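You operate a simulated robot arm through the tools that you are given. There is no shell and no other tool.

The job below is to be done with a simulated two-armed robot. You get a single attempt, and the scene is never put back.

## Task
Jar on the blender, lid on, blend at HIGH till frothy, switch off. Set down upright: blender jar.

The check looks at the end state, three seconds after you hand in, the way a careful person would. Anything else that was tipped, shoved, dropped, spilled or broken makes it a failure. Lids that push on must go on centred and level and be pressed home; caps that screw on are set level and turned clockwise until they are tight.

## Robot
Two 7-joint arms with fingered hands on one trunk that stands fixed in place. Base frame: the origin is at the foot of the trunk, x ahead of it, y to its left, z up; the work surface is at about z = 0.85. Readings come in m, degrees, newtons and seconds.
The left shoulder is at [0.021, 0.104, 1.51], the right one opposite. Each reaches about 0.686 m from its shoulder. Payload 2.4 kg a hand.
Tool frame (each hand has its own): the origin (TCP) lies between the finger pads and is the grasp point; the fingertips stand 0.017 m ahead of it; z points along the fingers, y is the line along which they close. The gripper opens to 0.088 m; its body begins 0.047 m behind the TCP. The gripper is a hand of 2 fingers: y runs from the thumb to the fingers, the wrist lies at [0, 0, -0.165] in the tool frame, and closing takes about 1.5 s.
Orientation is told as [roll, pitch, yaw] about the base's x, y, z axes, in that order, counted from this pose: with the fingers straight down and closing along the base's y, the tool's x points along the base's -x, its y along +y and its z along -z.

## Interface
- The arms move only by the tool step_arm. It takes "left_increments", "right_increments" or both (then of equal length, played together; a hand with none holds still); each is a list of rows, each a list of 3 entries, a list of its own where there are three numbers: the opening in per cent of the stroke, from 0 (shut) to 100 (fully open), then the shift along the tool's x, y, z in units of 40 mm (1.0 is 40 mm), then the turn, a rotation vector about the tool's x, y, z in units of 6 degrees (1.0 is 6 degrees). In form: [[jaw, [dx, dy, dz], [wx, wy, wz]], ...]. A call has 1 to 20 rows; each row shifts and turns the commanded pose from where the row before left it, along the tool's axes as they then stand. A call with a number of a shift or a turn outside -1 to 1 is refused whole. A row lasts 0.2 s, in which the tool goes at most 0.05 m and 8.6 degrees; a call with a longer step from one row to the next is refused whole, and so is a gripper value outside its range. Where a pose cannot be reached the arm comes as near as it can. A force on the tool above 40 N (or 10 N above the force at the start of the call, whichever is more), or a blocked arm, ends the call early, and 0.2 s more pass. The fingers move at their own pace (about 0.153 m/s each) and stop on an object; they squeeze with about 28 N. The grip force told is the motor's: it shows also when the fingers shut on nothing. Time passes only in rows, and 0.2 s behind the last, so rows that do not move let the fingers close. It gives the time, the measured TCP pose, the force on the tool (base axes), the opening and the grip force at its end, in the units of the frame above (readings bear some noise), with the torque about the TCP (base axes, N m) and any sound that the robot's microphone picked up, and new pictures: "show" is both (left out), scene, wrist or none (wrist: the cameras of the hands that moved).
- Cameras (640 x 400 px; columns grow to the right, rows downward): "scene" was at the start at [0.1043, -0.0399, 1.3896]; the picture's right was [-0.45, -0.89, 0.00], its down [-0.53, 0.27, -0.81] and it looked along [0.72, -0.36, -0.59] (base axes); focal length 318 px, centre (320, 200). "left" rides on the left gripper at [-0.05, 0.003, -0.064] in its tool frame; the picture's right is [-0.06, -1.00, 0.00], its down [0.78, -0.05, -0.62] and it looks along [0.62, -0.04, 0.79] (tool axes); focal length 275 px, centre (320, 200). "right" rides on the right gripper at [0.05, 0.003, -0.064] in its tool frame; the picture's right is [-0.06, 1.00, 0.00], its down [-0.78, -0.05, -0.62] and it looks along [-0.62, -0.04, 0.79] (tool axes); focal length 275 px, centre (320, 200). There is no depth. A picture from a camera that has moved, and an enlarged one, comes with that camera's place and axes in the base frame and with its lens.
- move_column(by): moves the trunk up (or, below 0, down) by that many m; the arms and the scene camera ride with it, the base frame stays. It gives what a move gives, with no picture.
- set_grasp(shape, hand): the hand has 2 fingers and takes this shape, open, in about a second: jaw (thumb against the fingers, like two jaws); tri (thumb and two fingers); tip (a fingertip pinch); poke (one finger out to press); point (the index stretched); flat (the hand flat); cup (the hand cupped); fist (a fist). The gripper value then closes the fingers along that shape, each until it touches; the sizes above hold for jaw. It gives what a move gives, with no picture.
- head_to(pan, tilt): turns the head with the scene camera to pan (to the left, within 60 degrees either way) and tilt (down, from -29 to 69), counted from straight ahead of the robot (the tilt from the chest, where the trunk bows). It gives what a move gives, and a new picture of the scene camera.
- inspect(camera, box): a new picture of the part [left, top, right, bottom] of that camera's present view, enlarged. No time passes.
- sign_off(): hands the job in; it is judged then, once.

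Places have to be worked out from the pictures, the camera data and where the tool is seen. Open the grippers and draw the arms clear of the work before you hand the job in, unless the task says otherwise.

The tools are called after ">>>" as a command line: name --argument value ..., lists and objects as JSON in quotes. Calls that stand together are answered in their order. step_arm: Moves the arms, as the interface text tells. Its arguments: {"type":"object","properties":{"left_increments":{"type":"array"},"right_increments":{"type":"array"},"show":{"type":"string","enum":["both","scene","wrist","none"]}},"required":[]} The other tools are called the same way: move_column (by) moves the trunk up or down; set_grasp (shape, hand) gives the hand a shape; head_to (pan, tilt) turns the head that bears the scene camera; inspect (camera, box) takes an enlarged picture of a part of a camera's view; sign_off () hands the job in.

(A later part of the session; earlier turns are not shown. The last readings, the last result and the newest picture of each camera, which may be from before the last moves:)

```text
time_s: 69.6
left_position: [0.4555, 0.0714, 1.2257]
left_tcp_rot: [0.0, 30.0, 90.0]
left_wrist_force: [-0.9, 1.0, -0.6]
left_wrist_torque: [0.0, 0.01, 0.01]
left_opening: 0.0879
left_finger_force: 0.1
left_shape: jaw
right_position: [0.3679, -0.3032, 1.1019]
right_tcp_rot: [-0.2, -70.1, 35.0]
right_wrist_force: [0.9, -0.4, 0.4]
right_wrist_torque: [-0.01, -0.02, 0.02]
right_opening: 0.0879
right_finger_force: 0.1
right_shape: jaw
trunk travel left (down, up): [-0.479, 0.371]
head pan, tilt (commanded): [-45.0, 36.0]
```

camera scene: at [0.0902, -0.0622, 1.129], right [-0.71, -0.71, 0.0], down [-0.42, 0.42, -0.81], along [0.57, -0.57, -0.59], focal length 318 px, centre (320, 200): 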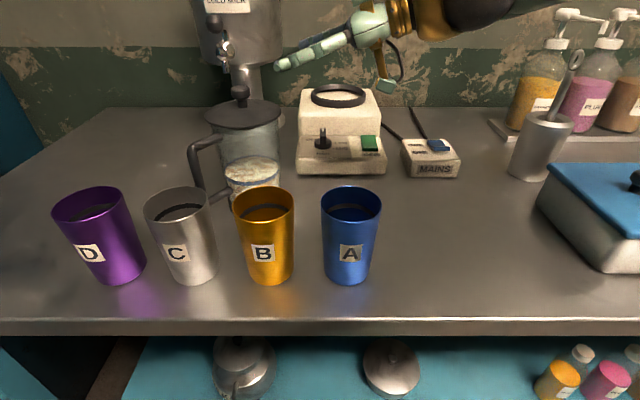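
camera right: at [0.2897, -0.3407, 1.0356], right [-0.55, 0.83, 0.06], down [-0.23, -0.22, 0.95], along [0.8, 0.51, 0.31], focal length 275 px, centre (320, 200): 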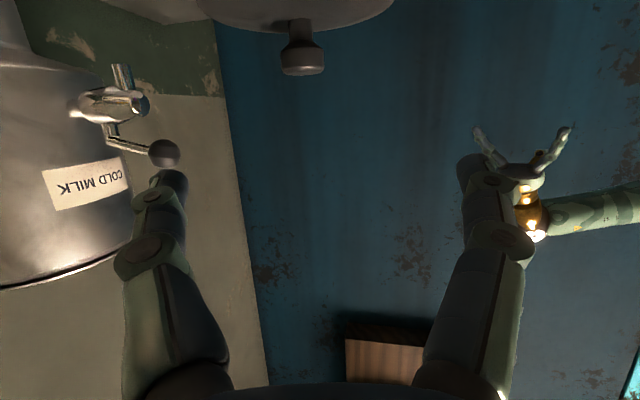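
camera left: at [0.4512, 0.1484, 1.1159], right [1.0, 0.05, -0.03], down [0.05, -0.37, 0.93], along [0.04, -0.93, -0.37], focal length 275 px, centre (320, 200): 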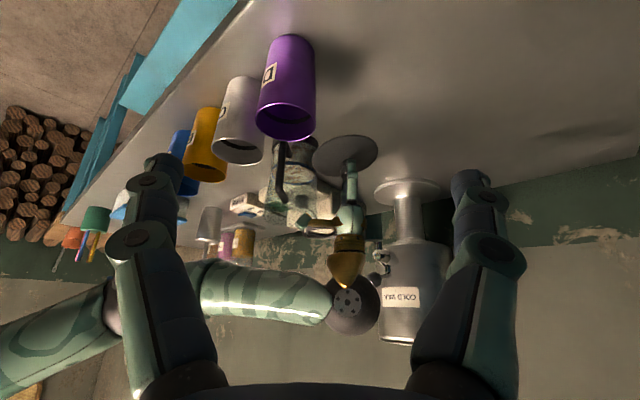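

Both hands are up. I lower the trunk by 10 cm first and look at where the arm and elbow are.

>>> move_column --by -0.1

>>> head_to --pan -50 --tilt 25

>>> inspect --camera "left" --box '[0, 0, 640, 400]'

>>> inspect --camera "right" --box '[0, 0, 640, 400]'

```text
time_s: 70.9
left_position: [0.4539, 0.0737, 1.1231]
left_tcp_rot: [0.1, 30.0, 89.9]
left_wrist_force: [0.4, 0.4, 0.3]
left_wrist_torque: [0.01, -0.01, -0.04]
left_opening: 0.0878
left_finger_force: 0.0
left_shape: jaw
right_position: [0.3679, -0.3019, 1.0023]
right_tcp_rot: [-0.3, -70.2, 35.1]
right_wrist_force: [-0.1, -1.2, -0.7]
right_wrist_torque: [-0.02, 0.03, 0.02]
right_opening: 0.0879
right_finger_force: 0.1
right_shape: jaw
trunk travel left (down, up): [-0.379, 0.471]
head pan, tilt (commanded): [-45.0, 36.0]
```

```text
time_s: 71.6
left_position: [0.4553, 0.0748, 1.1241]
left_tcp_rot: [0.0, 30.0, 90.0]
left_wrist_force: [0.2, 0.6, -0.4]
left_wrist_torque: [0.02, 0.0, -0.01]
left_opening: 0.0878
left_finger_force: 0.0
left_shape: jaw
right_position: [0.3678, -0.3014, 1.0025]
right_tcp_rot: [-0.2, -70.2, 35.0]
right_wrist_force: [0.3, -0.2, 0.6]
right_wrist_torque: [-0.01, 0.02, 0.03]
right_opening: 0.0879
right_finger_force: 0.1
right_shape: jaw
trunk travel left (down, up): [-0.379, 0.471]
head pan, tilt (commanded): [-50.0, 25.0]
camera scene: at [0.0898, -0.0709, 1.0456], right [-0.77, -0.64, 0.0], down [-0.27, 0.32, -0.91], along [0.58, -0.69, -0.42], focal length 318 px, centre (320, 200)
```

scene: 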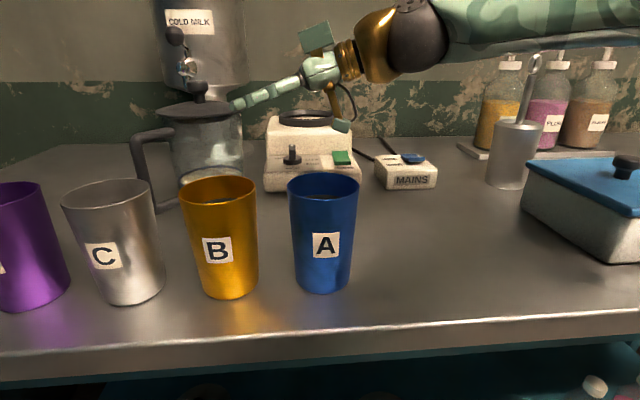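

```text
1.00 times, centred on (320, 200) of left (not enlarged: the box is as wide or as high as the picture)
camera zoom: at [0.4517, 0.1485, 1.1559], right [1.0, 0.05, -0.03], down [0.05, -0.37, 0.93], along [0.04, -0.93, -0.37], focal length 275 px, centre (320, 200)
```

zoom: 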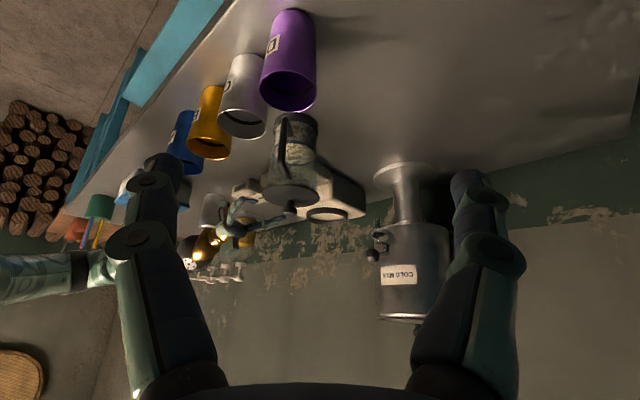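

```text
1.00 times, centred on (320, 200) of right (not enlarged: the box is as wide or as high as the picture)
camera zoom: at [0.3031, -0.3413, 0.9779], right [-0.55, 0.83, 0.06], down [-0.23, -0.22, 0.95], along [0.8, 0.51, 0.31], focal length 275 px, centre (320, 200)
```

zoom: 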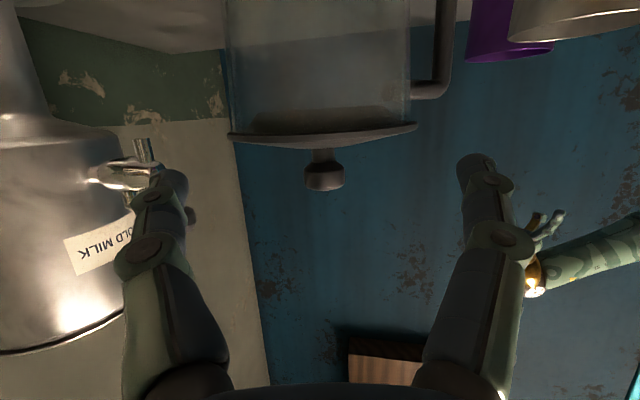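

The hand now points at the jar and, in its own view, the jar is centred between the fingers. I lower the trunk the last 4 cm, which brings the hand to about z 0.962.

>>> move_column --by -0.04

>>> head_to --pan -50 --tilt 20

>>> inspect --camera "right" --box '[0, 0, 640, 400]'

>>> inspect --camera "left" --box '[160, 80, 400, 260]'

```text
time_s: 72.5
left_position: [0.4559, 0.0739, 1.0844]
left_tcp_rot: [0.0, 30.0, 90.1]
left_wrist_force: [1.0, 0.2, 0.0]
left_wrist_torque: [0.02, 0.04, 0.02]
left_opening: 0.0879
left_finger_force: 0.0
left_shape: jaw
right_position: [0.3672, -0.3004, 0.9634]
right_tcp_rot: [-0.1, -70.1, 35.1]
right_wrist_force: [-0.9, 0.9, 0.2]
right_wrist_torque: [0.01, 0.04, 0.01]
right_opening: 0.088
right_finger_force: 0.0
right_shape: jaw
trunk travel left (down, up): [-0.339, 0.511]
head pan, tilt (commanded): [-50.0, 25.0]
```

```text
time_s: 73.1
left_position: [0.4556, 0.0722, 1.0836]
left_tcp_rot: [0.1, 29.9, 90.0]
left_wrist_force: [-0.7, 0.5, -0.3]
left_wrist_torque: [0.04, -0.01, -0.01]
left_opening: 0.0876
left_finger_force: 0.1
left_shape: jaw
right_position: [0.3667, -0.3008, 0.9623]
right_tcp_rot: [-0.2, -70.2, 35.1]
right_wrist_force: [0.2, 0.6, -0.6]
right_wrist_torque: [0.01, -0.01, -0.03]
right_opening: 0.088
right_finger_force: 0.1
right_shape: jaw
trunk travel left (down, up): [-0.339, 0.511]
head pan, tilt (commanded): [-50.0, 20.0]
camera scene: at [0.0916, -0.0717, 1.0135], right [-0.77, -0.64, 0.0], down [-0.22, 0.26, -0.94], along [0.6, -0.72, -0.34], focal length 318 px, centre (320, 200)
```

scene: 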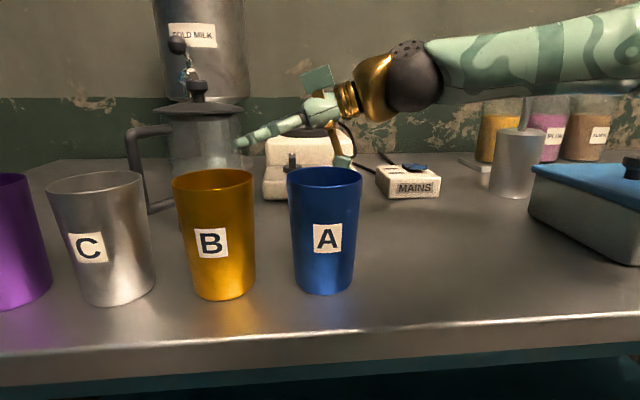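

```text
1.00 times, centred on (320, 200) of right (not enlarged: the box is as wide or as high as the picture)
camera zoom: at [0.3031, -0.3413, 0.9379], right [-0.55, 0.83, 0.06], down [-0.23, -0.22, 0.95], along [0.8, 0.51, 0.31], focal length 275 px, centre (320, 200)
```

zoom: 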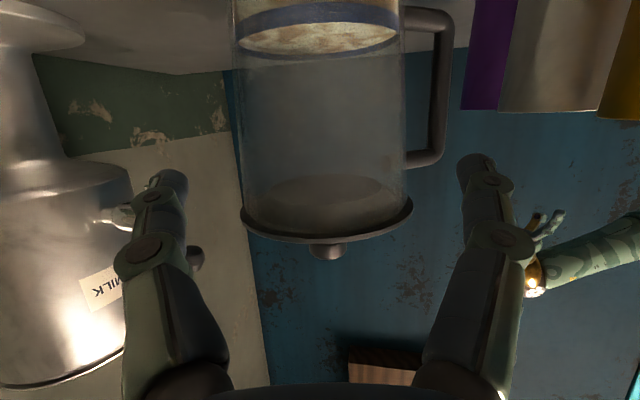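

```text
2.22 times, centred on (280, 170) of left
camera zoom: at [0.4517, 0.1485, 1.1158], right [1.0, 0.05, -0.03], down [0.05, -0.37, 0.93], along [0.04, -0.93, -0.37], focal length 612 px, centre (409, 267)
```

zoom: 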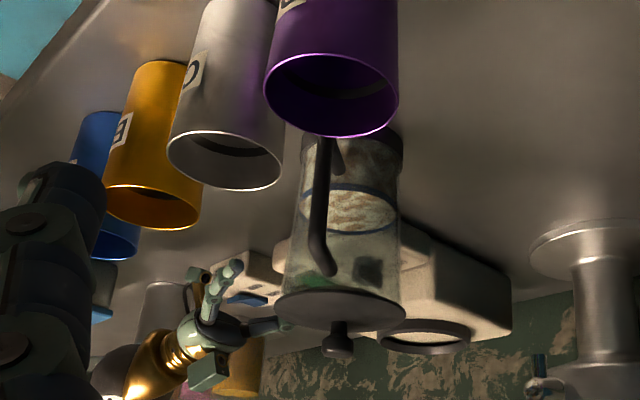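

The wrist view shows the jar nicely centred between the open fingers (within about 1 mm). I advance 4 cm along the finger direction and look again.

>>> step_arm --right_increments '[[100, [0, 0.025, 0.33], [0, 0, 0]], [100, [0, 0, 0.33], [0, 0, 0]], [100, [0, 0, 0.33], [0, 0, 0]], [100, [0, 0, 0], [0, 0, 0]]]'

>>> inspect --camera "left" --box '[160, 80, 400, 260]'

```text
time_s: 74.1
left_position: [0.4546, 0.0734, 1.0838]
left_tcp_rot: [0.1, 30.0, 90.0]
left_wrist_force: [0.3, -0.6, 0.4]
left_wrist_torque: [0.03, 0.02, -0.02]
left_opening: 0.0876
left_finger_force: 0.0
left_shape: jaw
right_position: [0.3976, -0.2784, 0.9481]
right_tcp_rot: [-0.3, -70.1, 35.1]
right_wrist_force: [1.1, -0.2, 0.2]
right_wrist_torque: [-0.01, 0.02, 0.0]
right_opening: 0.0878
right_finger_force: 0.1
right_shape: jaw
trunk travel left (down, up): [-0.339, 0.511]
head pan, tilt (commanded): [-50.0, 20.0]
camera scene: at [0.0917, -0.0717, 1.0136], right [-0.77, -0.64, 0.0], down [-0.22, 0.26, -0.94], along [0.6, -0.72, -0.34], focal length 318 px, centre (320, 200)
camera right: at [0.3328, -0.3189, 0.9245], right [-0.55, 0.83, 0.06], down [-0.23, -0.22, 0.95], along [0.8, 0.51, 0.31], focal length 275 px, centre (320, 200)
```

scene: 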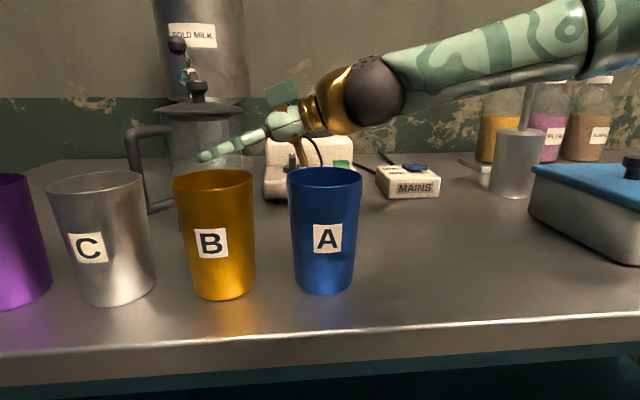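
right: 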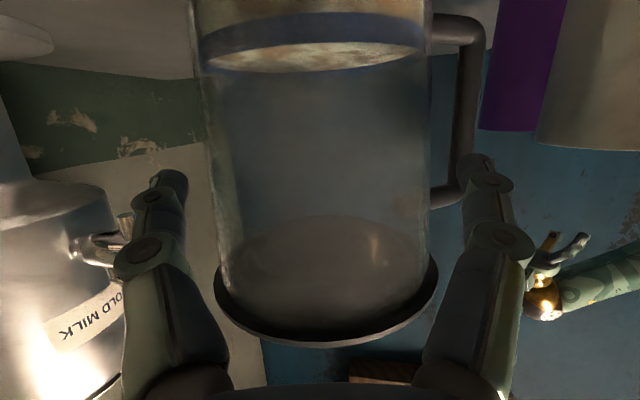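

```text
2.22 times, centred on (280, 170) of left
camera zoom: at [0.4518, 0.1485, 1.1158], right [1.0, 0.05, -0.03], down [0.05, -0.37, 0.93], along [0.04, -0.93, -0.37], focal length 612 px, centre (409, 267)
```

zoom: 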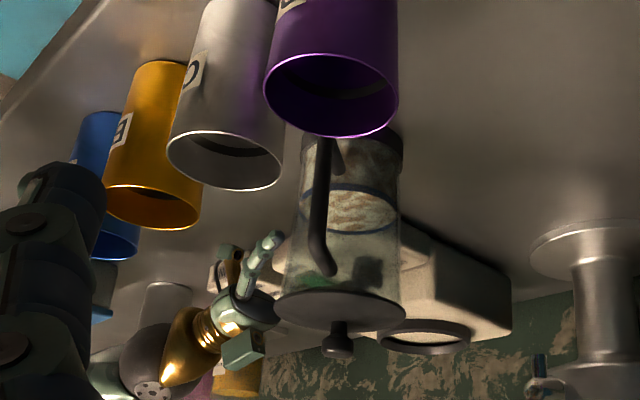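

Both fingertips are passing cleanly along the jar's sides, and the handle stays clear of the right-hand tip. I advance the remaining 2.6 cm.

>>> step_arm --right_increments '[[100, [0, 0, 0.33], [0, 0, 0]], [100, [0, 0, 0.32], [0, 0, 0]], [100, [0, 0, 0], [0, 0, 0]]]'

>>> inspect --camera "left" --box '[200, 120, 360, 240]'

```text
time_s: 74.9
left_position: [0.4537, 0.0739, 1.0843]
left_tcp_rot: [0.0, 30.0, 90.1]
left_wrist_force: [0.6, -0.3, 0.1]
left_wrist_torque: [0.04, 0.0, 0.01]
left_opening: 0.088
left_finger_force: 0.1
left_shape: jaw
right_position: [0.4084, -0.2849, 0.9378]
right_tcp_rot: [-3.4, -67.0, 34.2]
right_wrist_force: [-1.0, 0.9, 2.0]
right_wrist_torque: [0.06, 0.01, 0.06]
right_opening: 0.0884
right_finger_force: 0.1
right_shape: jaw
right hand out of reach, approached as far as the arm can: row 1, 2
trunk travel left (down, up): [-0.339, 0.511]
head pan, tilt (commanded): [-50.0, 20.0]
camera scene: at [0.0915, -0.0716, 1.0136], right [-0.77, -0.64, 0.0], down [-0.22, 0.26, -0.94], along [0.6, -0.72, -0.34], focal length 318 px, centre (320, 200)
camera right: at [0.3405, -0.3224, 0.9177], right [-0.49, 0.87, 0.03], down [-0.21, -0.16, 0.96], along [0.84, 0.47, 0.26], focal length 275 px, centre (320, 200)
```

scene: 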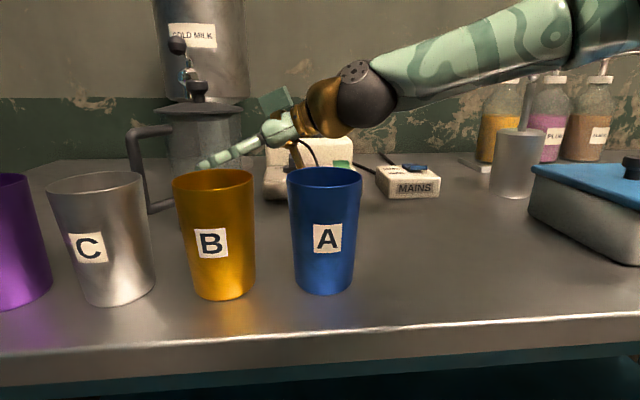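
right: 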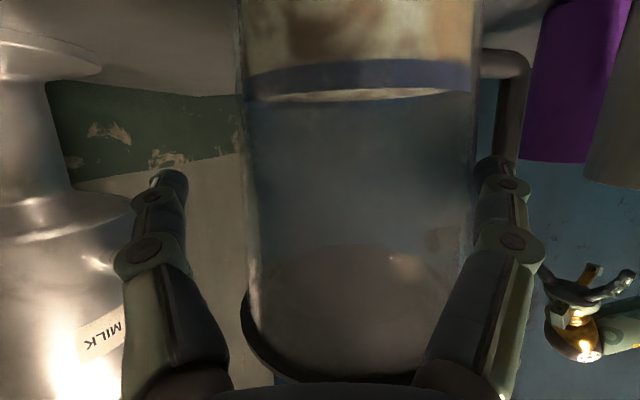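

```text
3.33 times, centred on (280, 180) of left
camera zoom: at [0.4516, 0.1487, 1.1159], right [1.0, 0.05, -0.03], down [0.05, -0.37, 0.93], along [0.04, -0.93, -0.37], focal length 918 px, centre (453, 267)
```

zoom: 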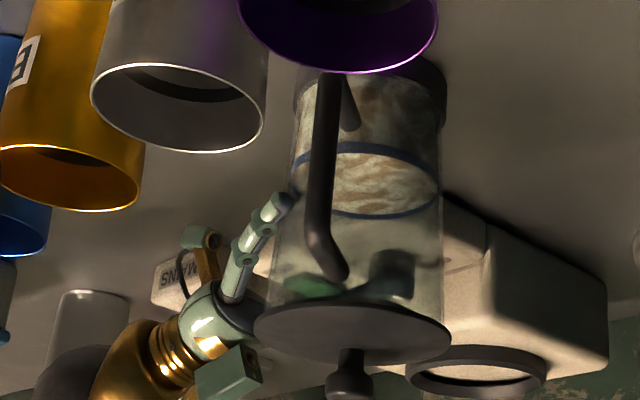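

The arm ran out of its range again for the last bit, so the hand slid sideways by about 1.3 cm; the jar itself has not moved. I back straight out, restore the orientation, and rise, so that I can lower the trunk a further 6 cm.

>>> step_arm --right_increments '[[100, [0, 0, -0.4], [0, 0, 0]], [100, [0, 0, -0.55], [0, 0, 0]], [100, [0, 0, -0.55], [0, 0, 0]], [100, [0, 0, 0], [-0.695, -0.504, -0.033]], [100, [-0.7, 0, -0.256], [0, 0, 0]], [100, [-0.7, 0, -0.256], [0, 0, 0]], [100, [-0.11, 0.165, 0.31], [0, 0, 0]], [100, [0, 0, 0], [0, 0, 0]]]'

```text
time_s: 76.7
left_position: [0.455, 0.0751, 1.0833]
left_tcp_rot: [0.0, 29.9, 90.0]
left_wrist_force: [0.9, -0.3, -0.4]
left_wrist_torque: [0.03, 0.03, -0.02]
left_opening: 0.0881
left_finger_force: 0.0
left_shape: jaw
right_position: [0.3704, -0.2898, 1.0217]
right_tcp_rot: [3.7, -73.1, 35.5]
right_wrist_force: [0.1, 0.7, 0.1]
right_wrist_torque: [0.0, 0.0, -0.07]
right_opening: 0.088
right_finger_force: 0.1
right_shape: jaw
trunk travel left (down, up): [-0.339, 0.511]
head pan, tilt (commanded): [-50.0, 20.0]
camera scene: at [0.0917, -0.0717, 1.0136], right [-0.77, -0.64, 0.0], down [-0.22, 0.26, -0.94], along [0.6, -0.72, -0.34], focal length 318 px, centre (320, 200)
camera right: at [0.3099, -0.3333, 0.9941], right [-0.61, 0.79, 0.08], down [-0.24, -0.28, 0.93], along [0.75, 0.55, 0.36], focal length 275 px, centre (320, 200)
```

scene: 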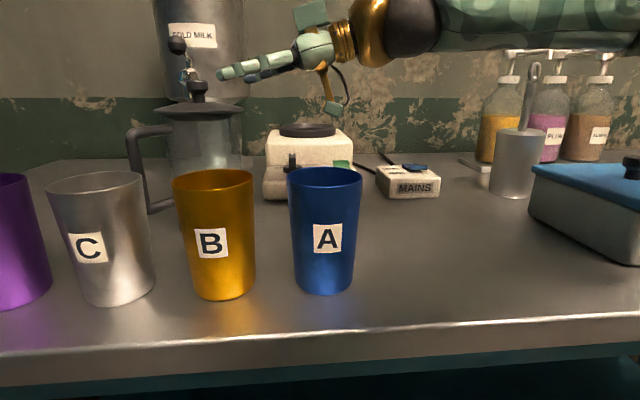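
right: 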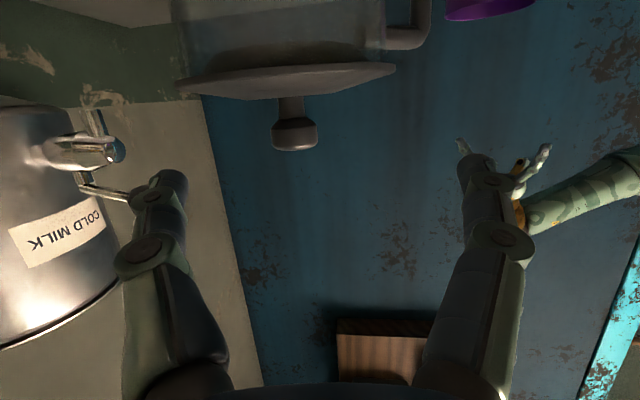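

The commanded orientation had been kept all along, so my correction over-turned it by about 5 degrees. I undo that turn and step back to the start point over [0.366, -0.301].

>>> step_arm --right_increments '[[100, [0, 0, 0], [0.695, 0.504, 0.033]], [100, [0, 0, -0.2], [0, 0, 0]], [100, [0, 0, 0], [0, 0, 0]]]' --show "none"

```text
time_s: 77.5
left_position: [0.4543, 0.075, 1.0842]
left_tcp_rot: [-0.1, 30.0, 90.0]
left_wrist_force: [0.1, 0.1, -0.5]
left_wrist_torque: [0.02, -0.02, 0.0]
left_opening: 0.0879
left_finger_force: 0.1
left_shape: jaw
right_position: [0.3635, -0.2933, 1.0254]
right_tcp_rot: [-0.2, -70.1, 35.2]
right_wrist_force: [0.0, 0.3, -0.7]
right_wrist_torque: [0.02, 0.02, 0.03]
right_opening: 0.0879
right_finger_force: 0.1
right_shape: jaw
trunk travel left (down, up): [-0.339, 0.511]
head pan, tilt (commanded): [-50.0, 20.0]
```

Orientation is back to [0, -70, 35]. I lower the trunk by 6 cm, bringing the hand to about z 0.965.

>>> move_column --by -0.06

>>> step_arm --right_increments '[[100, [0, -0.165, 0], [0, 0, 0]], [100, [0, 0, 0], [0, 0, 0]]]'

```text
time_s: 78.5
left_position: [0.4547, 0.0744, 1.0245]
left_tcp_rot: [0.0, 30.1, 90.0]
left_wrist_force: [-0.6, 0.9, 0.2]
left_wrist_torque: [0.02, -0.03, 0.02]
left_opening: 0.0879
left_finger_force: 0.0
left_shape: jaw
right_position: [0.3636, -0.2944, 0.9672]
right_tcp_rot: [-0.2, -70.1, 35.1]
right_wrist_force: [0.3, -1.3, 0.9]
right_wrist_torque: [0.0, 0.0, 0.0]
right_opening: 0.0879
right_finger_force: 0.1
right_shape: jaw
trunk travel left (down, up): [-0.279, 0.571]
head pan, tilt (commanded): [-50.0, 20.0]
```

```text
time_s: 79.1
left_position: [0.4547, 0.0733, 1.0244]
left_tcp_rot: [0.0, 30.0, 90.0]
left_wrist_force: [-0.6, -0.1, -0.4]
left_wrist_torque: [0.0, 0.05, -0.02]
left_opening: 0.0879
left_finger_force: 0.0
left_shape: jaw
right_position: [0.3664, -0.2991, 0.9656]
right_tcp_rot: [-0.2, -70.1, 35.1]
right_wrist_force: [-0.1, 0.5, -0.3]
right_wrist_torque: [0.02, 0.02, 0.01]
right_opening: 0.0878
right_finger_force: 0.1
right_shape: jaw
trunk travel left (down, up): [-0.279, 0.571]
head pan, tilt (commanded): [-50.0, 20.0]
camera scene: at [0.0938, -0.0717, 0.9534], right [-0.77, -0.64, 0.0], down [-0.22, 0.26, -0.94], along [0.6, -0.72, -0.34], focal length 318 px, centre (320, 200)
camera right: at [0.3031, -0.3395, 0.9407], right [-0.55, 0.83, 0.06], down [-0.23, -0.22, 0.95], along [0.8, 0.51, 0.31], focal length 275 px, centre (320, 200)
```

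scene: 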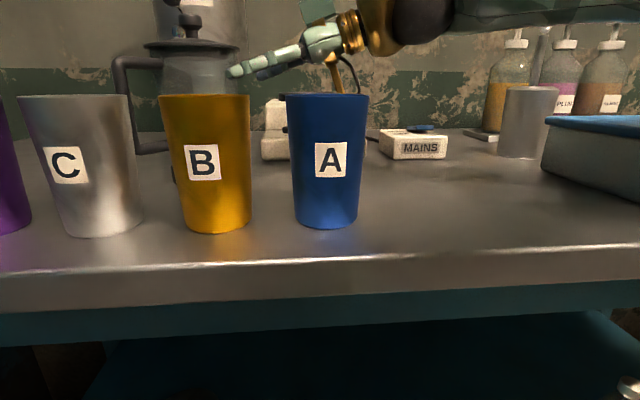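
right: 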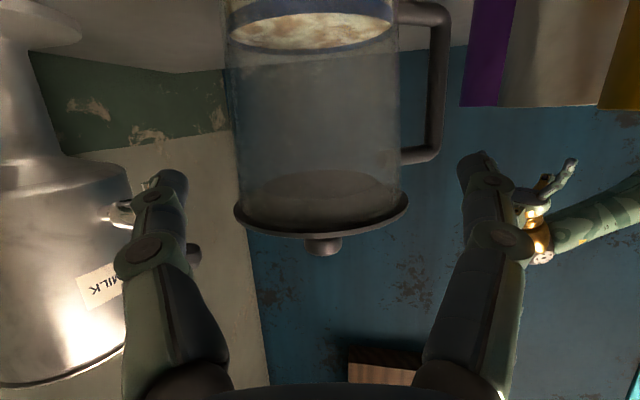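

The jar is centred to about 2 mm in the wrist view; the arm is now well above the cups. I correct the 2 mm and advance 4 cm again.

>>> step_arm --right_increments '[[100, [0, -0.05, 0.33], [0, 0, 0]], [100, [0, 0, 0.33], [0, 0, 0]], [100, [0, 0, 0.33], [0, 0, 0]], [100, [0, 0, 0], [0, 0, 0]]]' --show "wrist"

```text
time_s: 80.1
left_position: [0.455, 0.0739, 1.0245]
left_tcp_rot: [0.0, 30.0, 90.1]
left_wrist_force: [0.5, 0.0, -1.3]
left_wrist_torque: [0.0, -0.05, 0.01]
left_opening: 0.0881
left_finger_force: 0.1
left_shape: jaw
right_position: [0.3996, -0.2812, 0.9516]
right_tcp_rot: [-0.2, -70.0, 35.0]
right_wrist_force: [-0.8, -0.4, 0.5]
right_wrist_torque: [-0.03, 0.0, -0.01]
right_opening: 0.0879
right_finger_force: 0.1
right_shape: jaw
trunk travel left (down, up): [-0.279, 0.571]
head pan, tilt (commanded): [-50.0, 20.0]
camera right: at [0.3351, -0.3211, 0.9275], right [-0.55, 0.83, 0.06], down [-0.23, -0.22, 0.95], along [0.8, 0.51, 0.31], focal length 275 px, centre (320, 200)
```

right: 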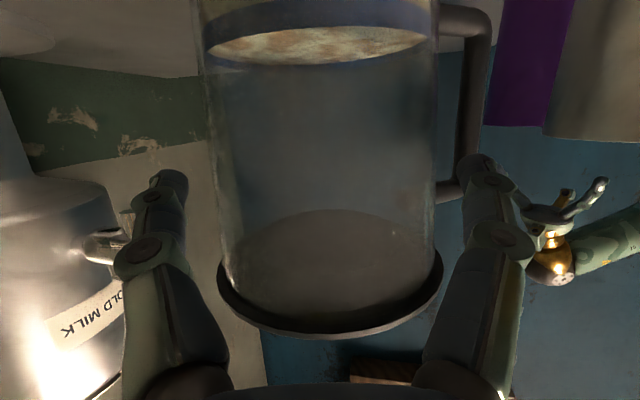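

Still centred within 2 mm. I advance the remaining 2.6 cm in small steps.

>>> step_arm --right_increments '[[100, [0, 0.03, 0.22], [0, 0, 0]], [100, [0, 0, 0.22], [0, 0, 0]], [100, [0, 0, 0.22], [0, 0, 0]], [100, [0, 0, 0], [0, 0, 0]]]'

>>> inspect --camera "left" --box '[200, 120, 360, 240]'

```text
time_s: 81.1
left_position: [0.4549, 0.0735, 1.0232]
left_tcp_rot: [0.0, 30.0, 90.0]
left_wrist_force: [0.5, -0.2, 0.2]
left_wrist_torque: [0.03, 0.03, 0.0]
left_opening: 0.088
left_finger_force: 0.1
left_shape: jaw
right_position: [0.4191, -0.2656, 0.9439]
right_tcp_rot: [-0.1, -70.2, 35.1]
right_wrist_force: [-0.7, -1.6, 1.9]
right_wrist_torque: [-0.01, 0.02, 0.0]
right_opening: 0.0882
right_finger_force: 0.1
right_shape: jaw
trunk travel left (down, up): [-0.279, 0.571]
head pan, tilt (commanded): [-50.0, 20.0]
camera scene: at [0.0937, -0.0718, 0.9534], right [-0.77, -0.64, 0.0], down [-0.22, 0.26, -0.94], along [0.6, -0.72, -0.34], focal length 318 px, centre (320, 200)
camera right: at [0.3541, -0.3064, 0.919], right [-0.55, 0.83, 0.06], down [-0.23, -0.22, 0.95], along [0.8, 0.51, 0.31], focal length 275 px, centre (320, 200)
```

scene: 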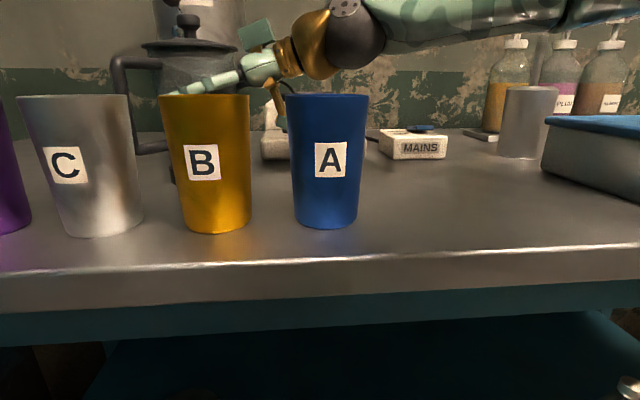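
right: 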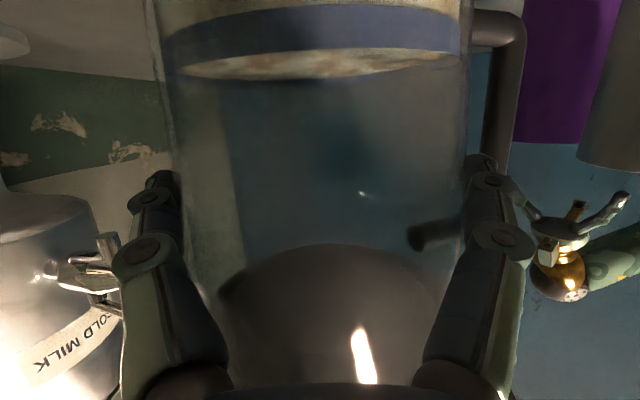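

```text
3.33 times, centred on (280, 180) of left
camera zoom: at [0.4517, 0.1483, 1.0559], right [1.0, 0.05, -0.03], down [0.05, -0.37, 0.93], along [0.04, -0.93, -0.37], focal length 918 px, centre (453, 267)
```

zoom: 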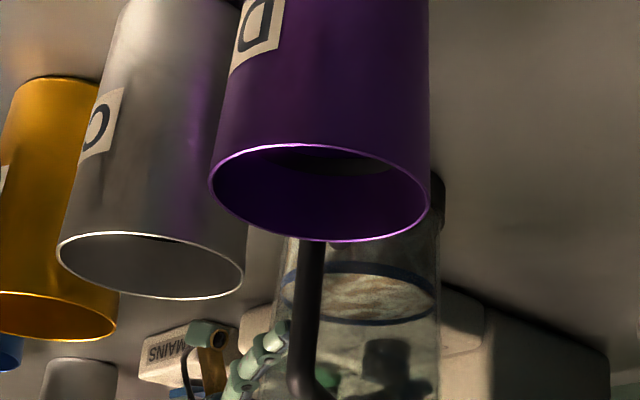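

The hand is in place around the jar, 6 mm short of its axis, with no more than 2 N of contact. I close the fingers on the jar body.

>>> step_arm --right_increments '[[92, [0, 0, 0], [0, 0, 0]], [86, [0, 0, 0], [0, 0, 0]], [80, [0, 0, 0], [0, 0, 0]], [60, [0, 0, 0], [0, 0, 0]], [30, [0, 0, 0], [0, 0, 0]], [0, [0, 0, 0], [0, 0, 0]], [0, [0, 0, 0], [0, 0, 0]], [0, [0, 0, 0], [0, 0, 0]]]'

>>> inspect --camera "left" --box '[240, 160, 360, 260]'

```text
time_s: 82.9
left_position: [0.454, 0.0743, 1.0243]
left_tcp_rot: [0.0, 30.0, 90.1]
left_wrist_force: [0.5, -0.4, -0.5]
left_wrist_torque: [0.0, -0.01, 0.0]
left_opening: 0.0877
left_finger_force: 0.1
left_shape: jaw
right_position: [0.4198, -0.2662, 0.9436]
right_tcp_rot: [-0.2, -70.2, 35.1]
right_wrist_force: [-0.2, -0.5, 0.2]
right_wrist_torque: [-0.01, 0.04, -0.04]
right_opening: 0.079
right_finger_force: 27.8
right_shape: jaw
trunk travel left (down, up): [-0.279, 0.571]
head pan, tilt (commanded): [-50.0, 20.0]
camera scene: at [0.0939, -0.0718, 0.9534], right [-0.77, -0.64, 0.0], down [-0.22, 0.26, -0.94], along [0.6, -0.72, -0.34], focal length 318 px, centre (320, 200)
camera right: at [0.3542, -0.3064, 0.919], right [-0.55, 0.83, 0.06], down [-0.23, -0.22, 0.95], along [0.8, 0.51, 0.31], focal length 275 px, centre (320, 200)
```

scene: 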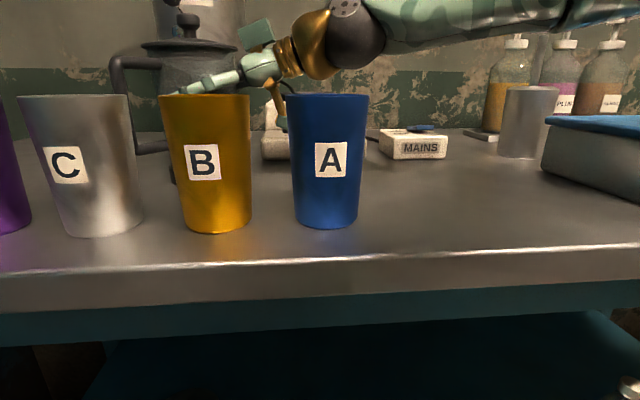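
right: 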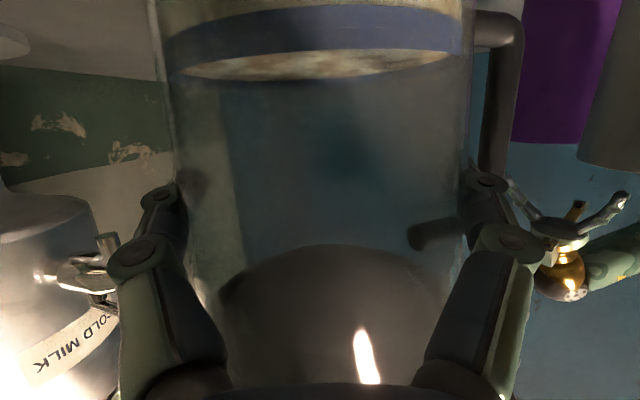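

```text
4.00 times, centred on (300, 210) of left
camera zoom: at [0.4519, 0.1484, 1.0558], right [1.0, 0.05, -0.03], down [0.05, -0.37, 0.93], along [0.04, -0.93, -0.37], focal length 1101 px, centre (400, 160)
```

zoom: 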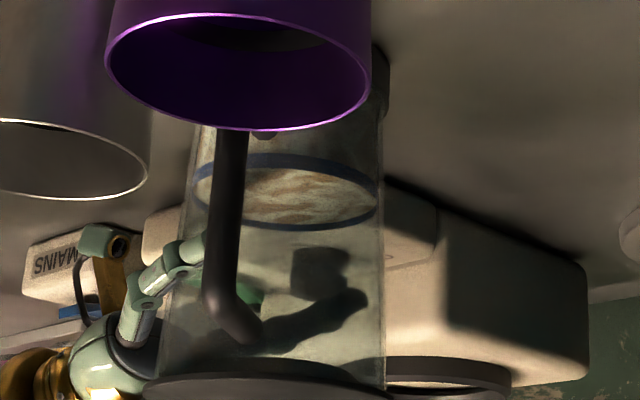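

The fingers stopped at 79 mm with 28 N and the jar stayed put. I lift it 2 cm with the trunk (a purely vertical move) and check for slipping or tilting.

>>> move_column --by 0.02

>>> inspect --camera "scene" --box '[80, 0, 320, 200]'

>>> inspect --camera "left" --box '[240, 140, 360, 260]'

>>> inspect --camera "right" --box '[0, 0, 640, 400]'

```text
time_s: 83.6
left_position: [0.4549, 0.0737, 1.0439]
left_tcp_rot: [0.0, 29.9, 90.0]
left_wrist_force: [-0.5, 0.5, 0.5]
left_wrist_torque: [-0.02, -0.02, -0.01]
left_opening: 0.0878
left_finger_force: 0.0
left_shape: jaw
right_position: [0.4194, -0.2658, 0.9629]
right_tcp_rot: [-0.2, -70.1, 34.9]
right_wrist_force: [-0.4, 0.4, -3.6]
right_wrist_torque: [-0.02, 0.0, 0.0]
right_opening: 0.0787
right_finger_force: 27.9
right_shape: jaw
trunk travel left (down, up): [-0.299, 0.551]
head pan, tilt (commanded): [-50.0, 20.0]
```

```text
2.00 times, centred on (200, 100) of scene
camera zoom: at [0.0933, -0.0718, 0.9734], right [-0.77, -0.64, 0.0], down [-0.22, 0.26, -0.94], along [0.6, -0.72, -0.34], focal length 635 px, centre (560, 400)
```

zoom: 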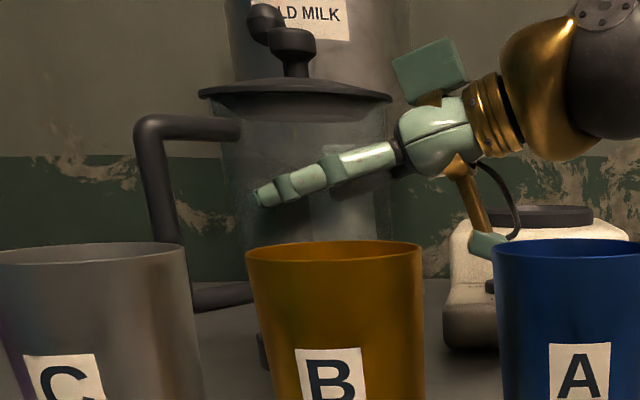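

```text
3.33 times, centred on (300, 200) of left
camera zoom: at [0.4521, 0.1483, 1.0757], right [1.0, 0.05, -0.03], down [0.05, -0.37, 0.93], along [0.04, -0.93, -0.37], focal length 918 px, centre (387, 200)
```

zoom: 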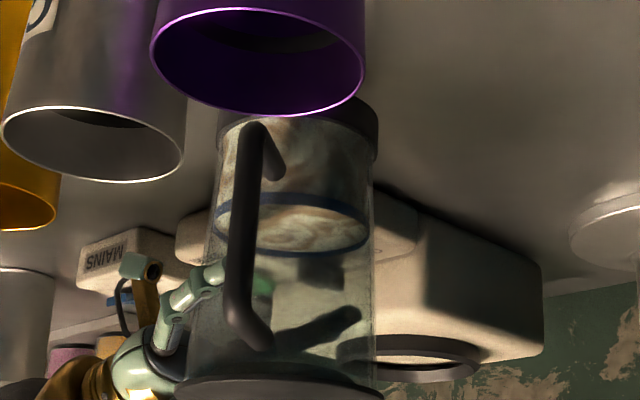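

```text
1.00 times, centred on (320, 200) of right (not enlarged: the box is as wide or as high as the picture)
camera zoom: at [0.3547, -0.3053, 0.9385], right [-0.55, 0.83, 0.06], down [-0.23, -0.22, 0.95], along [0.8, 0.51, 0.31], focal length 275 px, centre (320, 200)
```

zoom: 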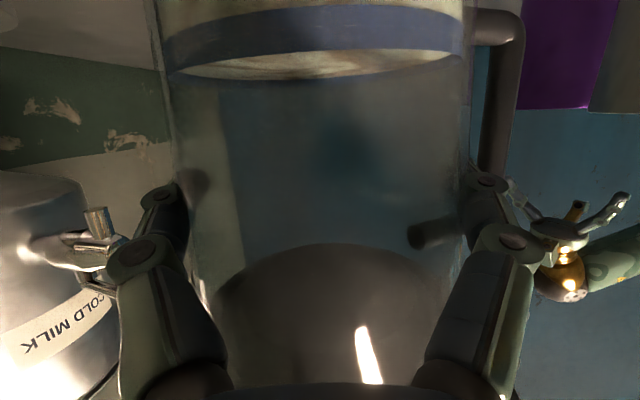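

The jar came up with the hand, upright and weighing only about 0.37 kg. I raise it a further 13 cm with the trunk so that it clears everything on the way to the blender.

>>> move_column --by 0.13

>>> head_to --pan -45 --tilt 30

```text
time_s: 85.2
left_position: [0.4544, 0.074, 1.1736]
left_tcp_rot: [0.0, 30.1, 90.0]
left_wrist_force: [-0.4, 0.8, -0.6]
left_wrist_torque: [-0.02, 0.01, -0.02]
left_opening: 0.0877
left_finger_force: 0.0
left_shape: jaw
right_position: [0.4192, -0.2651, 1.0926]
right_tcp_rot: [-0.1, -70.0, 35.1]
right_wrist_force: [-0.8, -0.4, -4.3]
right_wrist_torque: [-0.03, 0.03, -0.02]
right_opening: 0.0789
right_finger_force: 27.5
right_shape: jaw
trunk travel left (down, up): [-0.429, 0.421]
head pan, tilt (commanded): [-50.0, 20.0]
```

```text
time_s: 85.9
left_position: [0.4552, 0.0733, 1.1748]
left_tcp_rot: [-0.1, 30.1, 90.0]
left_wrist_force: [0.1, 0.6, -0.6]
left_wrist_torque: [0.0, 0.02, -0.01]
left_opening: 0.0877
left_finger_force: 0.1
left_shape: jaw
right_position: [0.4194, -0.2655, 1.0928]
right_tcp_rot: [-0.2, -70.2, 35.1]
right_wrist_force: [0.2, -0.6, -3.5]
right_wrist_torque: [-0.05, 0.04, 0.01]
right_opening: 0.0793
right_finger_force: 27.9
right_shape: jaw
trunk travel left (down, up): [-0.429, 0.421]
head pan, tilt (commanded): [-45.0, 30.0]
camera scene: at [0.0935, -0.0645, 1.088], right [-0.71, -0.71, 0.0], down [-0.35, 0.35, -0.87], along [0.61, -0.61, -0.5], focal length 318 px, centre (320, 200)
```

scene: 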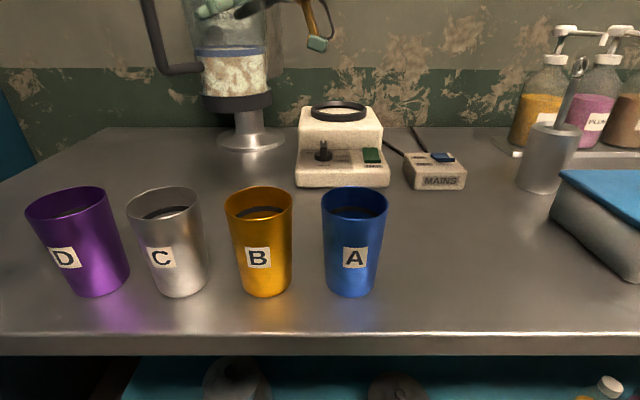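

The jar hangs upright above the cups. I carry it toward the blender, turning the hand clockwise by degrees; first half of the path now.

>>> step_arm --right_increments '[[0, [0.0736, -0.614, -0.2023], [0.783, 0, 0.285]], [0, [0.0549, -0.631, -0.151], [0.783, 0, 0.285]], [0, [0.0359, -0.642, -0.0987], [0.783, 0, 0.285]], [0, [0.0167, -0.649, -0.0458], [0.783, 0, 0.285]], [0, [-0.0027, -0.651, 0.0075], [0.783, 0, 0.285]], [0, [0, 0, 0], [0, 0, 0]]]'

```text
time_s: 87.3
left_position: [0.4545, 0.0739, 1.1732]
left_tcp_rot: [0.0, 30.1, 89.9]
left_wrist_force: [0.5, -0.1, -0.5]
left_wrist_torque: [0.04, 0.01, 0.04]
left_opening: 0.0883
left_finger_force: 0.1
left_shape: jaw
right_position: [0.4537, -0.3905, 1.0924]
right_tcp_rot: [-0.2, -70.0, 9.9]
right_wrist_force: [-0.4, 1.3, -3.9]
right_wrist_torque: [-0.04, 0.03, -0.02]
right_opening: 0.0788
right_finger_force: 27.8
right_shape: jaw
trunk travel left (down, up): [-0.429, 0.421]
head pan, tilt (commanded): [-45.0, 30.0]
camera scene: at [0.0935, -0.0645, 1.088], right [-0.71, -0.71, 0.0], down [-0.35, 0.35, -0.87], along [0.61, -0.61, -0.5], focal length 318 px, centre (320, 200)
camera right: at [0.3777, -0.3998, 1.0687], right [-0.15, 0.99, 0.06], down [-0.3, -0.1, 0.95], along [0.94, 0.13, 0.31], focal length 275 px, centre (320, 200)
```

scene: 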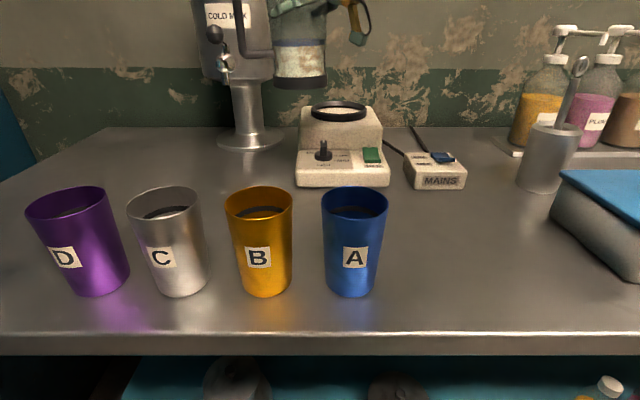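
right: 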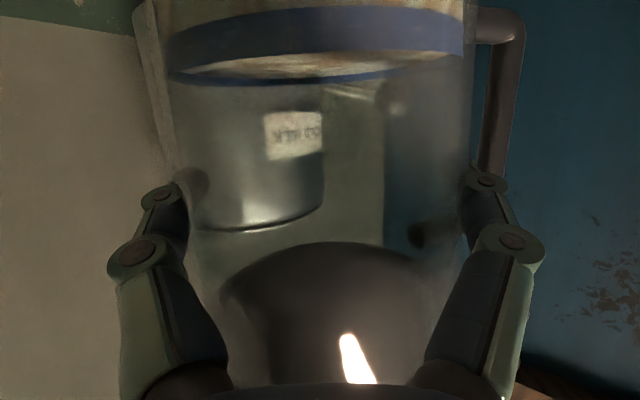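

Half-way, the jar still upright and the handle clear of the milk tap. I carry it the rest of the way over the ring.

>>> step_arm --right_increments '[[0, [-0.0221, -0.6475, 0.0609], [0.783, 0, 0.285]], [0, [-0.0413, -0.639, 0.1135], [0.783, 0, 0.285]], [0, [-0.0603, -0.6265, 0.1657], [0.783, 0, 0.285]], [0, [-0.0787, -0.609, 0.2164], [0.783, 0, 0.285]], [0, [-0.0965, -0.5865, 0.2653], [0.783, 0, 0.285]], [0, [0, 0, 0], [0, 0, 0]]]'

>>> inspect --camera "left" --box '[120, 80, 520, 330]'

```text
time_s: 88.7
left_position: [0.4553, 0.0737, 1.1729]
left_tcp_rot: [0.0, 30.1, 90.0]
left_wrist_force: [-0.9, 0.2, 0.2]
left_wrist_torque: [0.01, 0.01, -0.01]
left_opening: 0.0879
left_finger_force: 0.2
left_shape: jaw
right_position: [0.4899, -0.5172, 1.0934]
right_tcp_rot: [0.1, -70.2, -15.2]
right_wrist_force: [-0.3, -0.2, -4.2]
right_wrist_torque: [-0.02, 0.07, -0.03]
right_opening: 0.0791
right_finger_force: 27.5
right_shape: jaw
trunk travel left (down, up): [-0.429, 0.421]
head pan, tilt (commanded): [-45.0, 30.0]
camera scene: at [0.0936, -0.0646, 1.088], right [-0.71, -0.71, 0.0], down [-0.35, 0.35, -0.87], along [0.61, -0.61, -0.5], focal length 318 px, centre (320, 200)
camera right: at [0.4175, -0.4925, 1.0686], right [0.28, 0.96, 0.06], down [-0.32, 0.04, 0.95], along [0.91, -0.28, 0.31], focal length 275 px, centre (320, 200)
```

scene: 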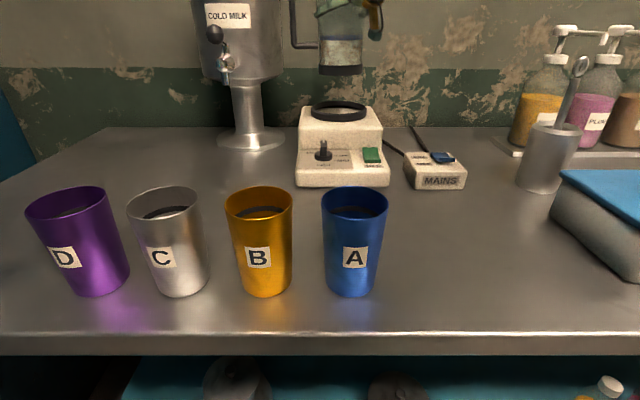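
right: 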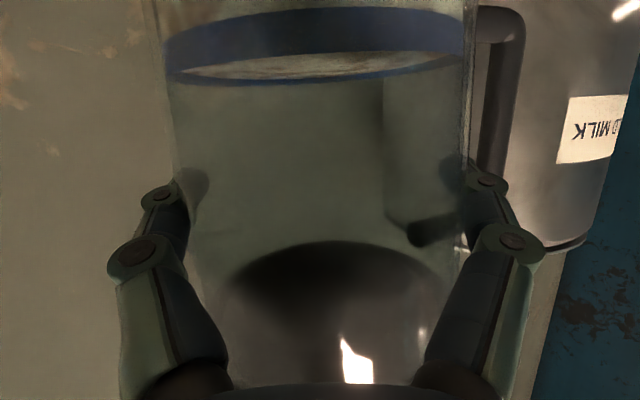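

```text
1.60 times, centred on (320, 205) of left
camera zoom: at [0.4521, 0.1482, 1.2057], right [1.0, 0.05, -0.03], down [0.05, -0.37, 0.93], along [0.04, -0.93, -0.37], focal length 440 px, centre (320, 192)
```

zoom: 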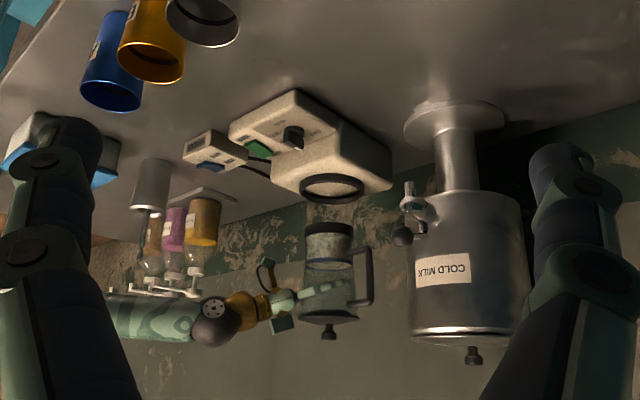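

The jar is over the ring. I zoom both cameras in to line the jar's foot up with the ring before lowering.

>>> inspect --camera "scene" --box '[290, 40, 390, 130]'

>>> inspect --camera "left" --box '[280, 170, 370, 260]'

```text
4.44 times, centred on (340, 85) of scene
camera zoom: at [0.0936, -0.0646, 1.088], right [-0.71, -0.71, 0.0], down [-0.35, 0.35, -0.87], along [0.61, -0.61, -0.5], focal length 1412 px, centre (231, 711)
```

zoom: 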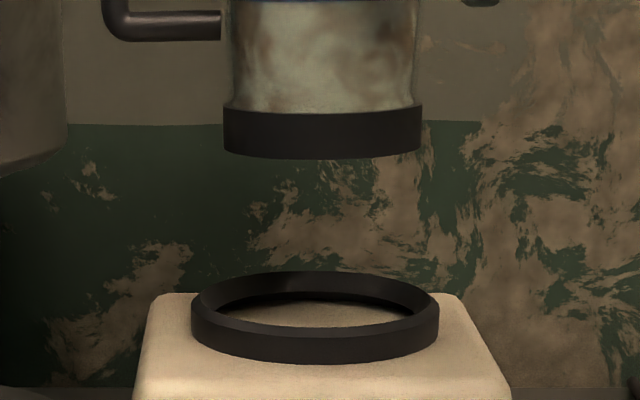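

```text
4.44 times, centred on (325, 215) of left
camera zoom: at [0.4521, 0.1482, 1.2057], right [1.0, 0.05, -0.03], down [0.05, -0.37, 0.93], along [0.04, -0.93, -0.37], focal length 1224 px, centre (298, 133)
```

zoom: 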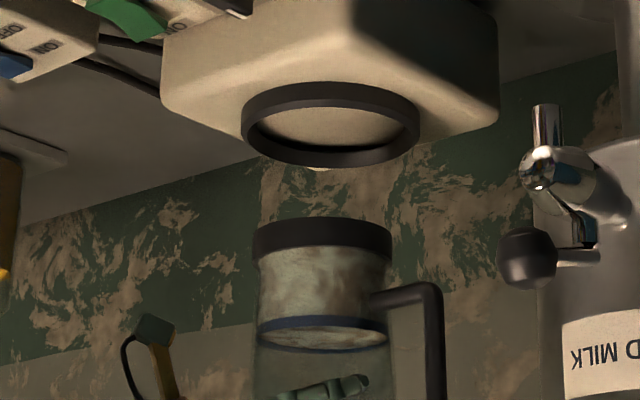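

The jar hangs upright; relative to the ring it should go 3.4 mm in +x and 1.9 mm in -y. I make that correction, then lower with the trunk by 4 cm and look again.

>>> step_arm --right_increments '[[0, [-0.0325, -0.024, 0.0893], [0, 0, 0]], [0, [0, 0, 0], [0, 0, 0]]]' --show "none"

>>> move_column --by -0.04

>>> inspect --camera "scene" --box '[290, 40, 390, 130]'

>>> inspect --camera "left" --box '[280, 170, 370, 260]'

```text
time_s: 89.3
left_position: [0.4554, 0.0741, 1.1739]
left_tcp_rot: [0.0, 30.0, 90.0]
left_wrist_force: [0.4, -0.2, 0.0]
left_wrist_torque: [0.03, 0.0, -0.01]
left_opening: 0.088
left_finger_force: 0.1
left_shape: jaw
right_position: [0.4934, -0.5176, 1.0934]
right_tcp_rot: [0.1, -70.1, -15.2]
right_wrist_force: [-0.1, 0.3, -4.2]
right_wrist_torque: [-0.01, 0.03, -0.04]
right_opening: 0.079
right_finger_force: 28.2
right_shape: jaw
trunk travel left (down, up): [-0.429, 0.421]
head pan, tilt (commanded): [-45.0, 30.0]
```

```text
time_s: 90.1
left_position: [0.4551, 0.0744, 1.1333]
left_tcp_rot: [0.0, 30.0, 90.0]
left_wrist_force: [0.0, 0.0, 0.5]
left_wrist_torque: [-0.01, 0.06, 0.0]
left_opening: 0.0878
left_finger_force: 0.0
left_shape: jaw
right_position: [0.4928, -0.5164, 1.0531]
right_tcp_rot: [0.1, -70.0, -15.1]
right_wrist_force: [0.3, -0.1, -4.3]
right_wrist_torque: [-0.02, 0.05, -0.01]
right_opening: 0.079
right_finger_force: 28.0
right_shape: jaw
trunk travel left (down, up): [-0.389, 0.461]
head pan, tilt (commanded): [-45.0, 30.0]
```

```text
4.44 times, centred on (340, 85) of scene
camera zoom: at [0.0944, -0.0646, 1.0477], right [-0.71, -0.71, 0.0], down [-0.35, 0.35, -0.87], along [0.61, -0.61, -0.5], focal length 1412 px, centre (231, 711)
```

zoom: 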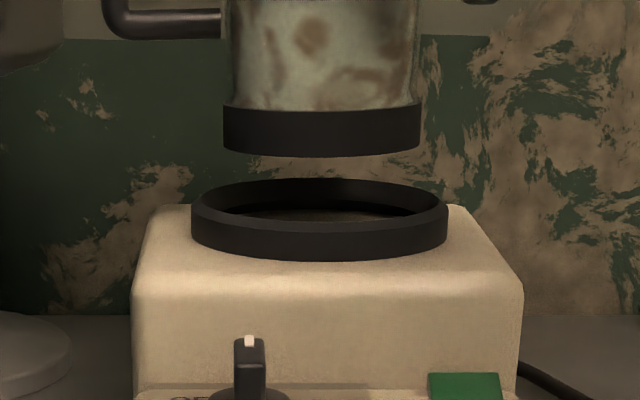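

```text
4.44 times, centred on (325, 215) of left
camera zoom: at [0.4518, 0.1483, 1.1659], right [1.0, 0.05, -0.03], down [0.05, -0.37, 0.93], along [0.04, -0.93, -0.37], focal length 1224 px, centre (298, 133)
```

zoom: 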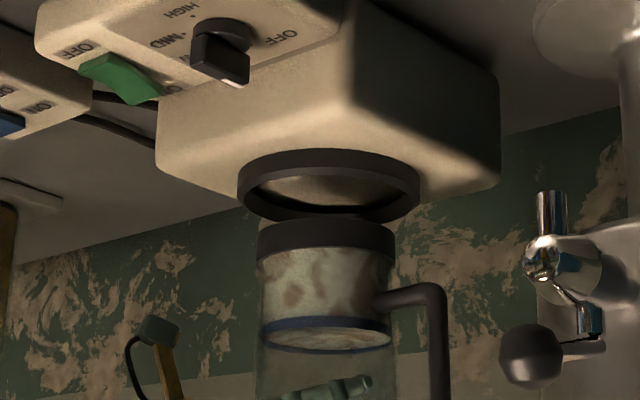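

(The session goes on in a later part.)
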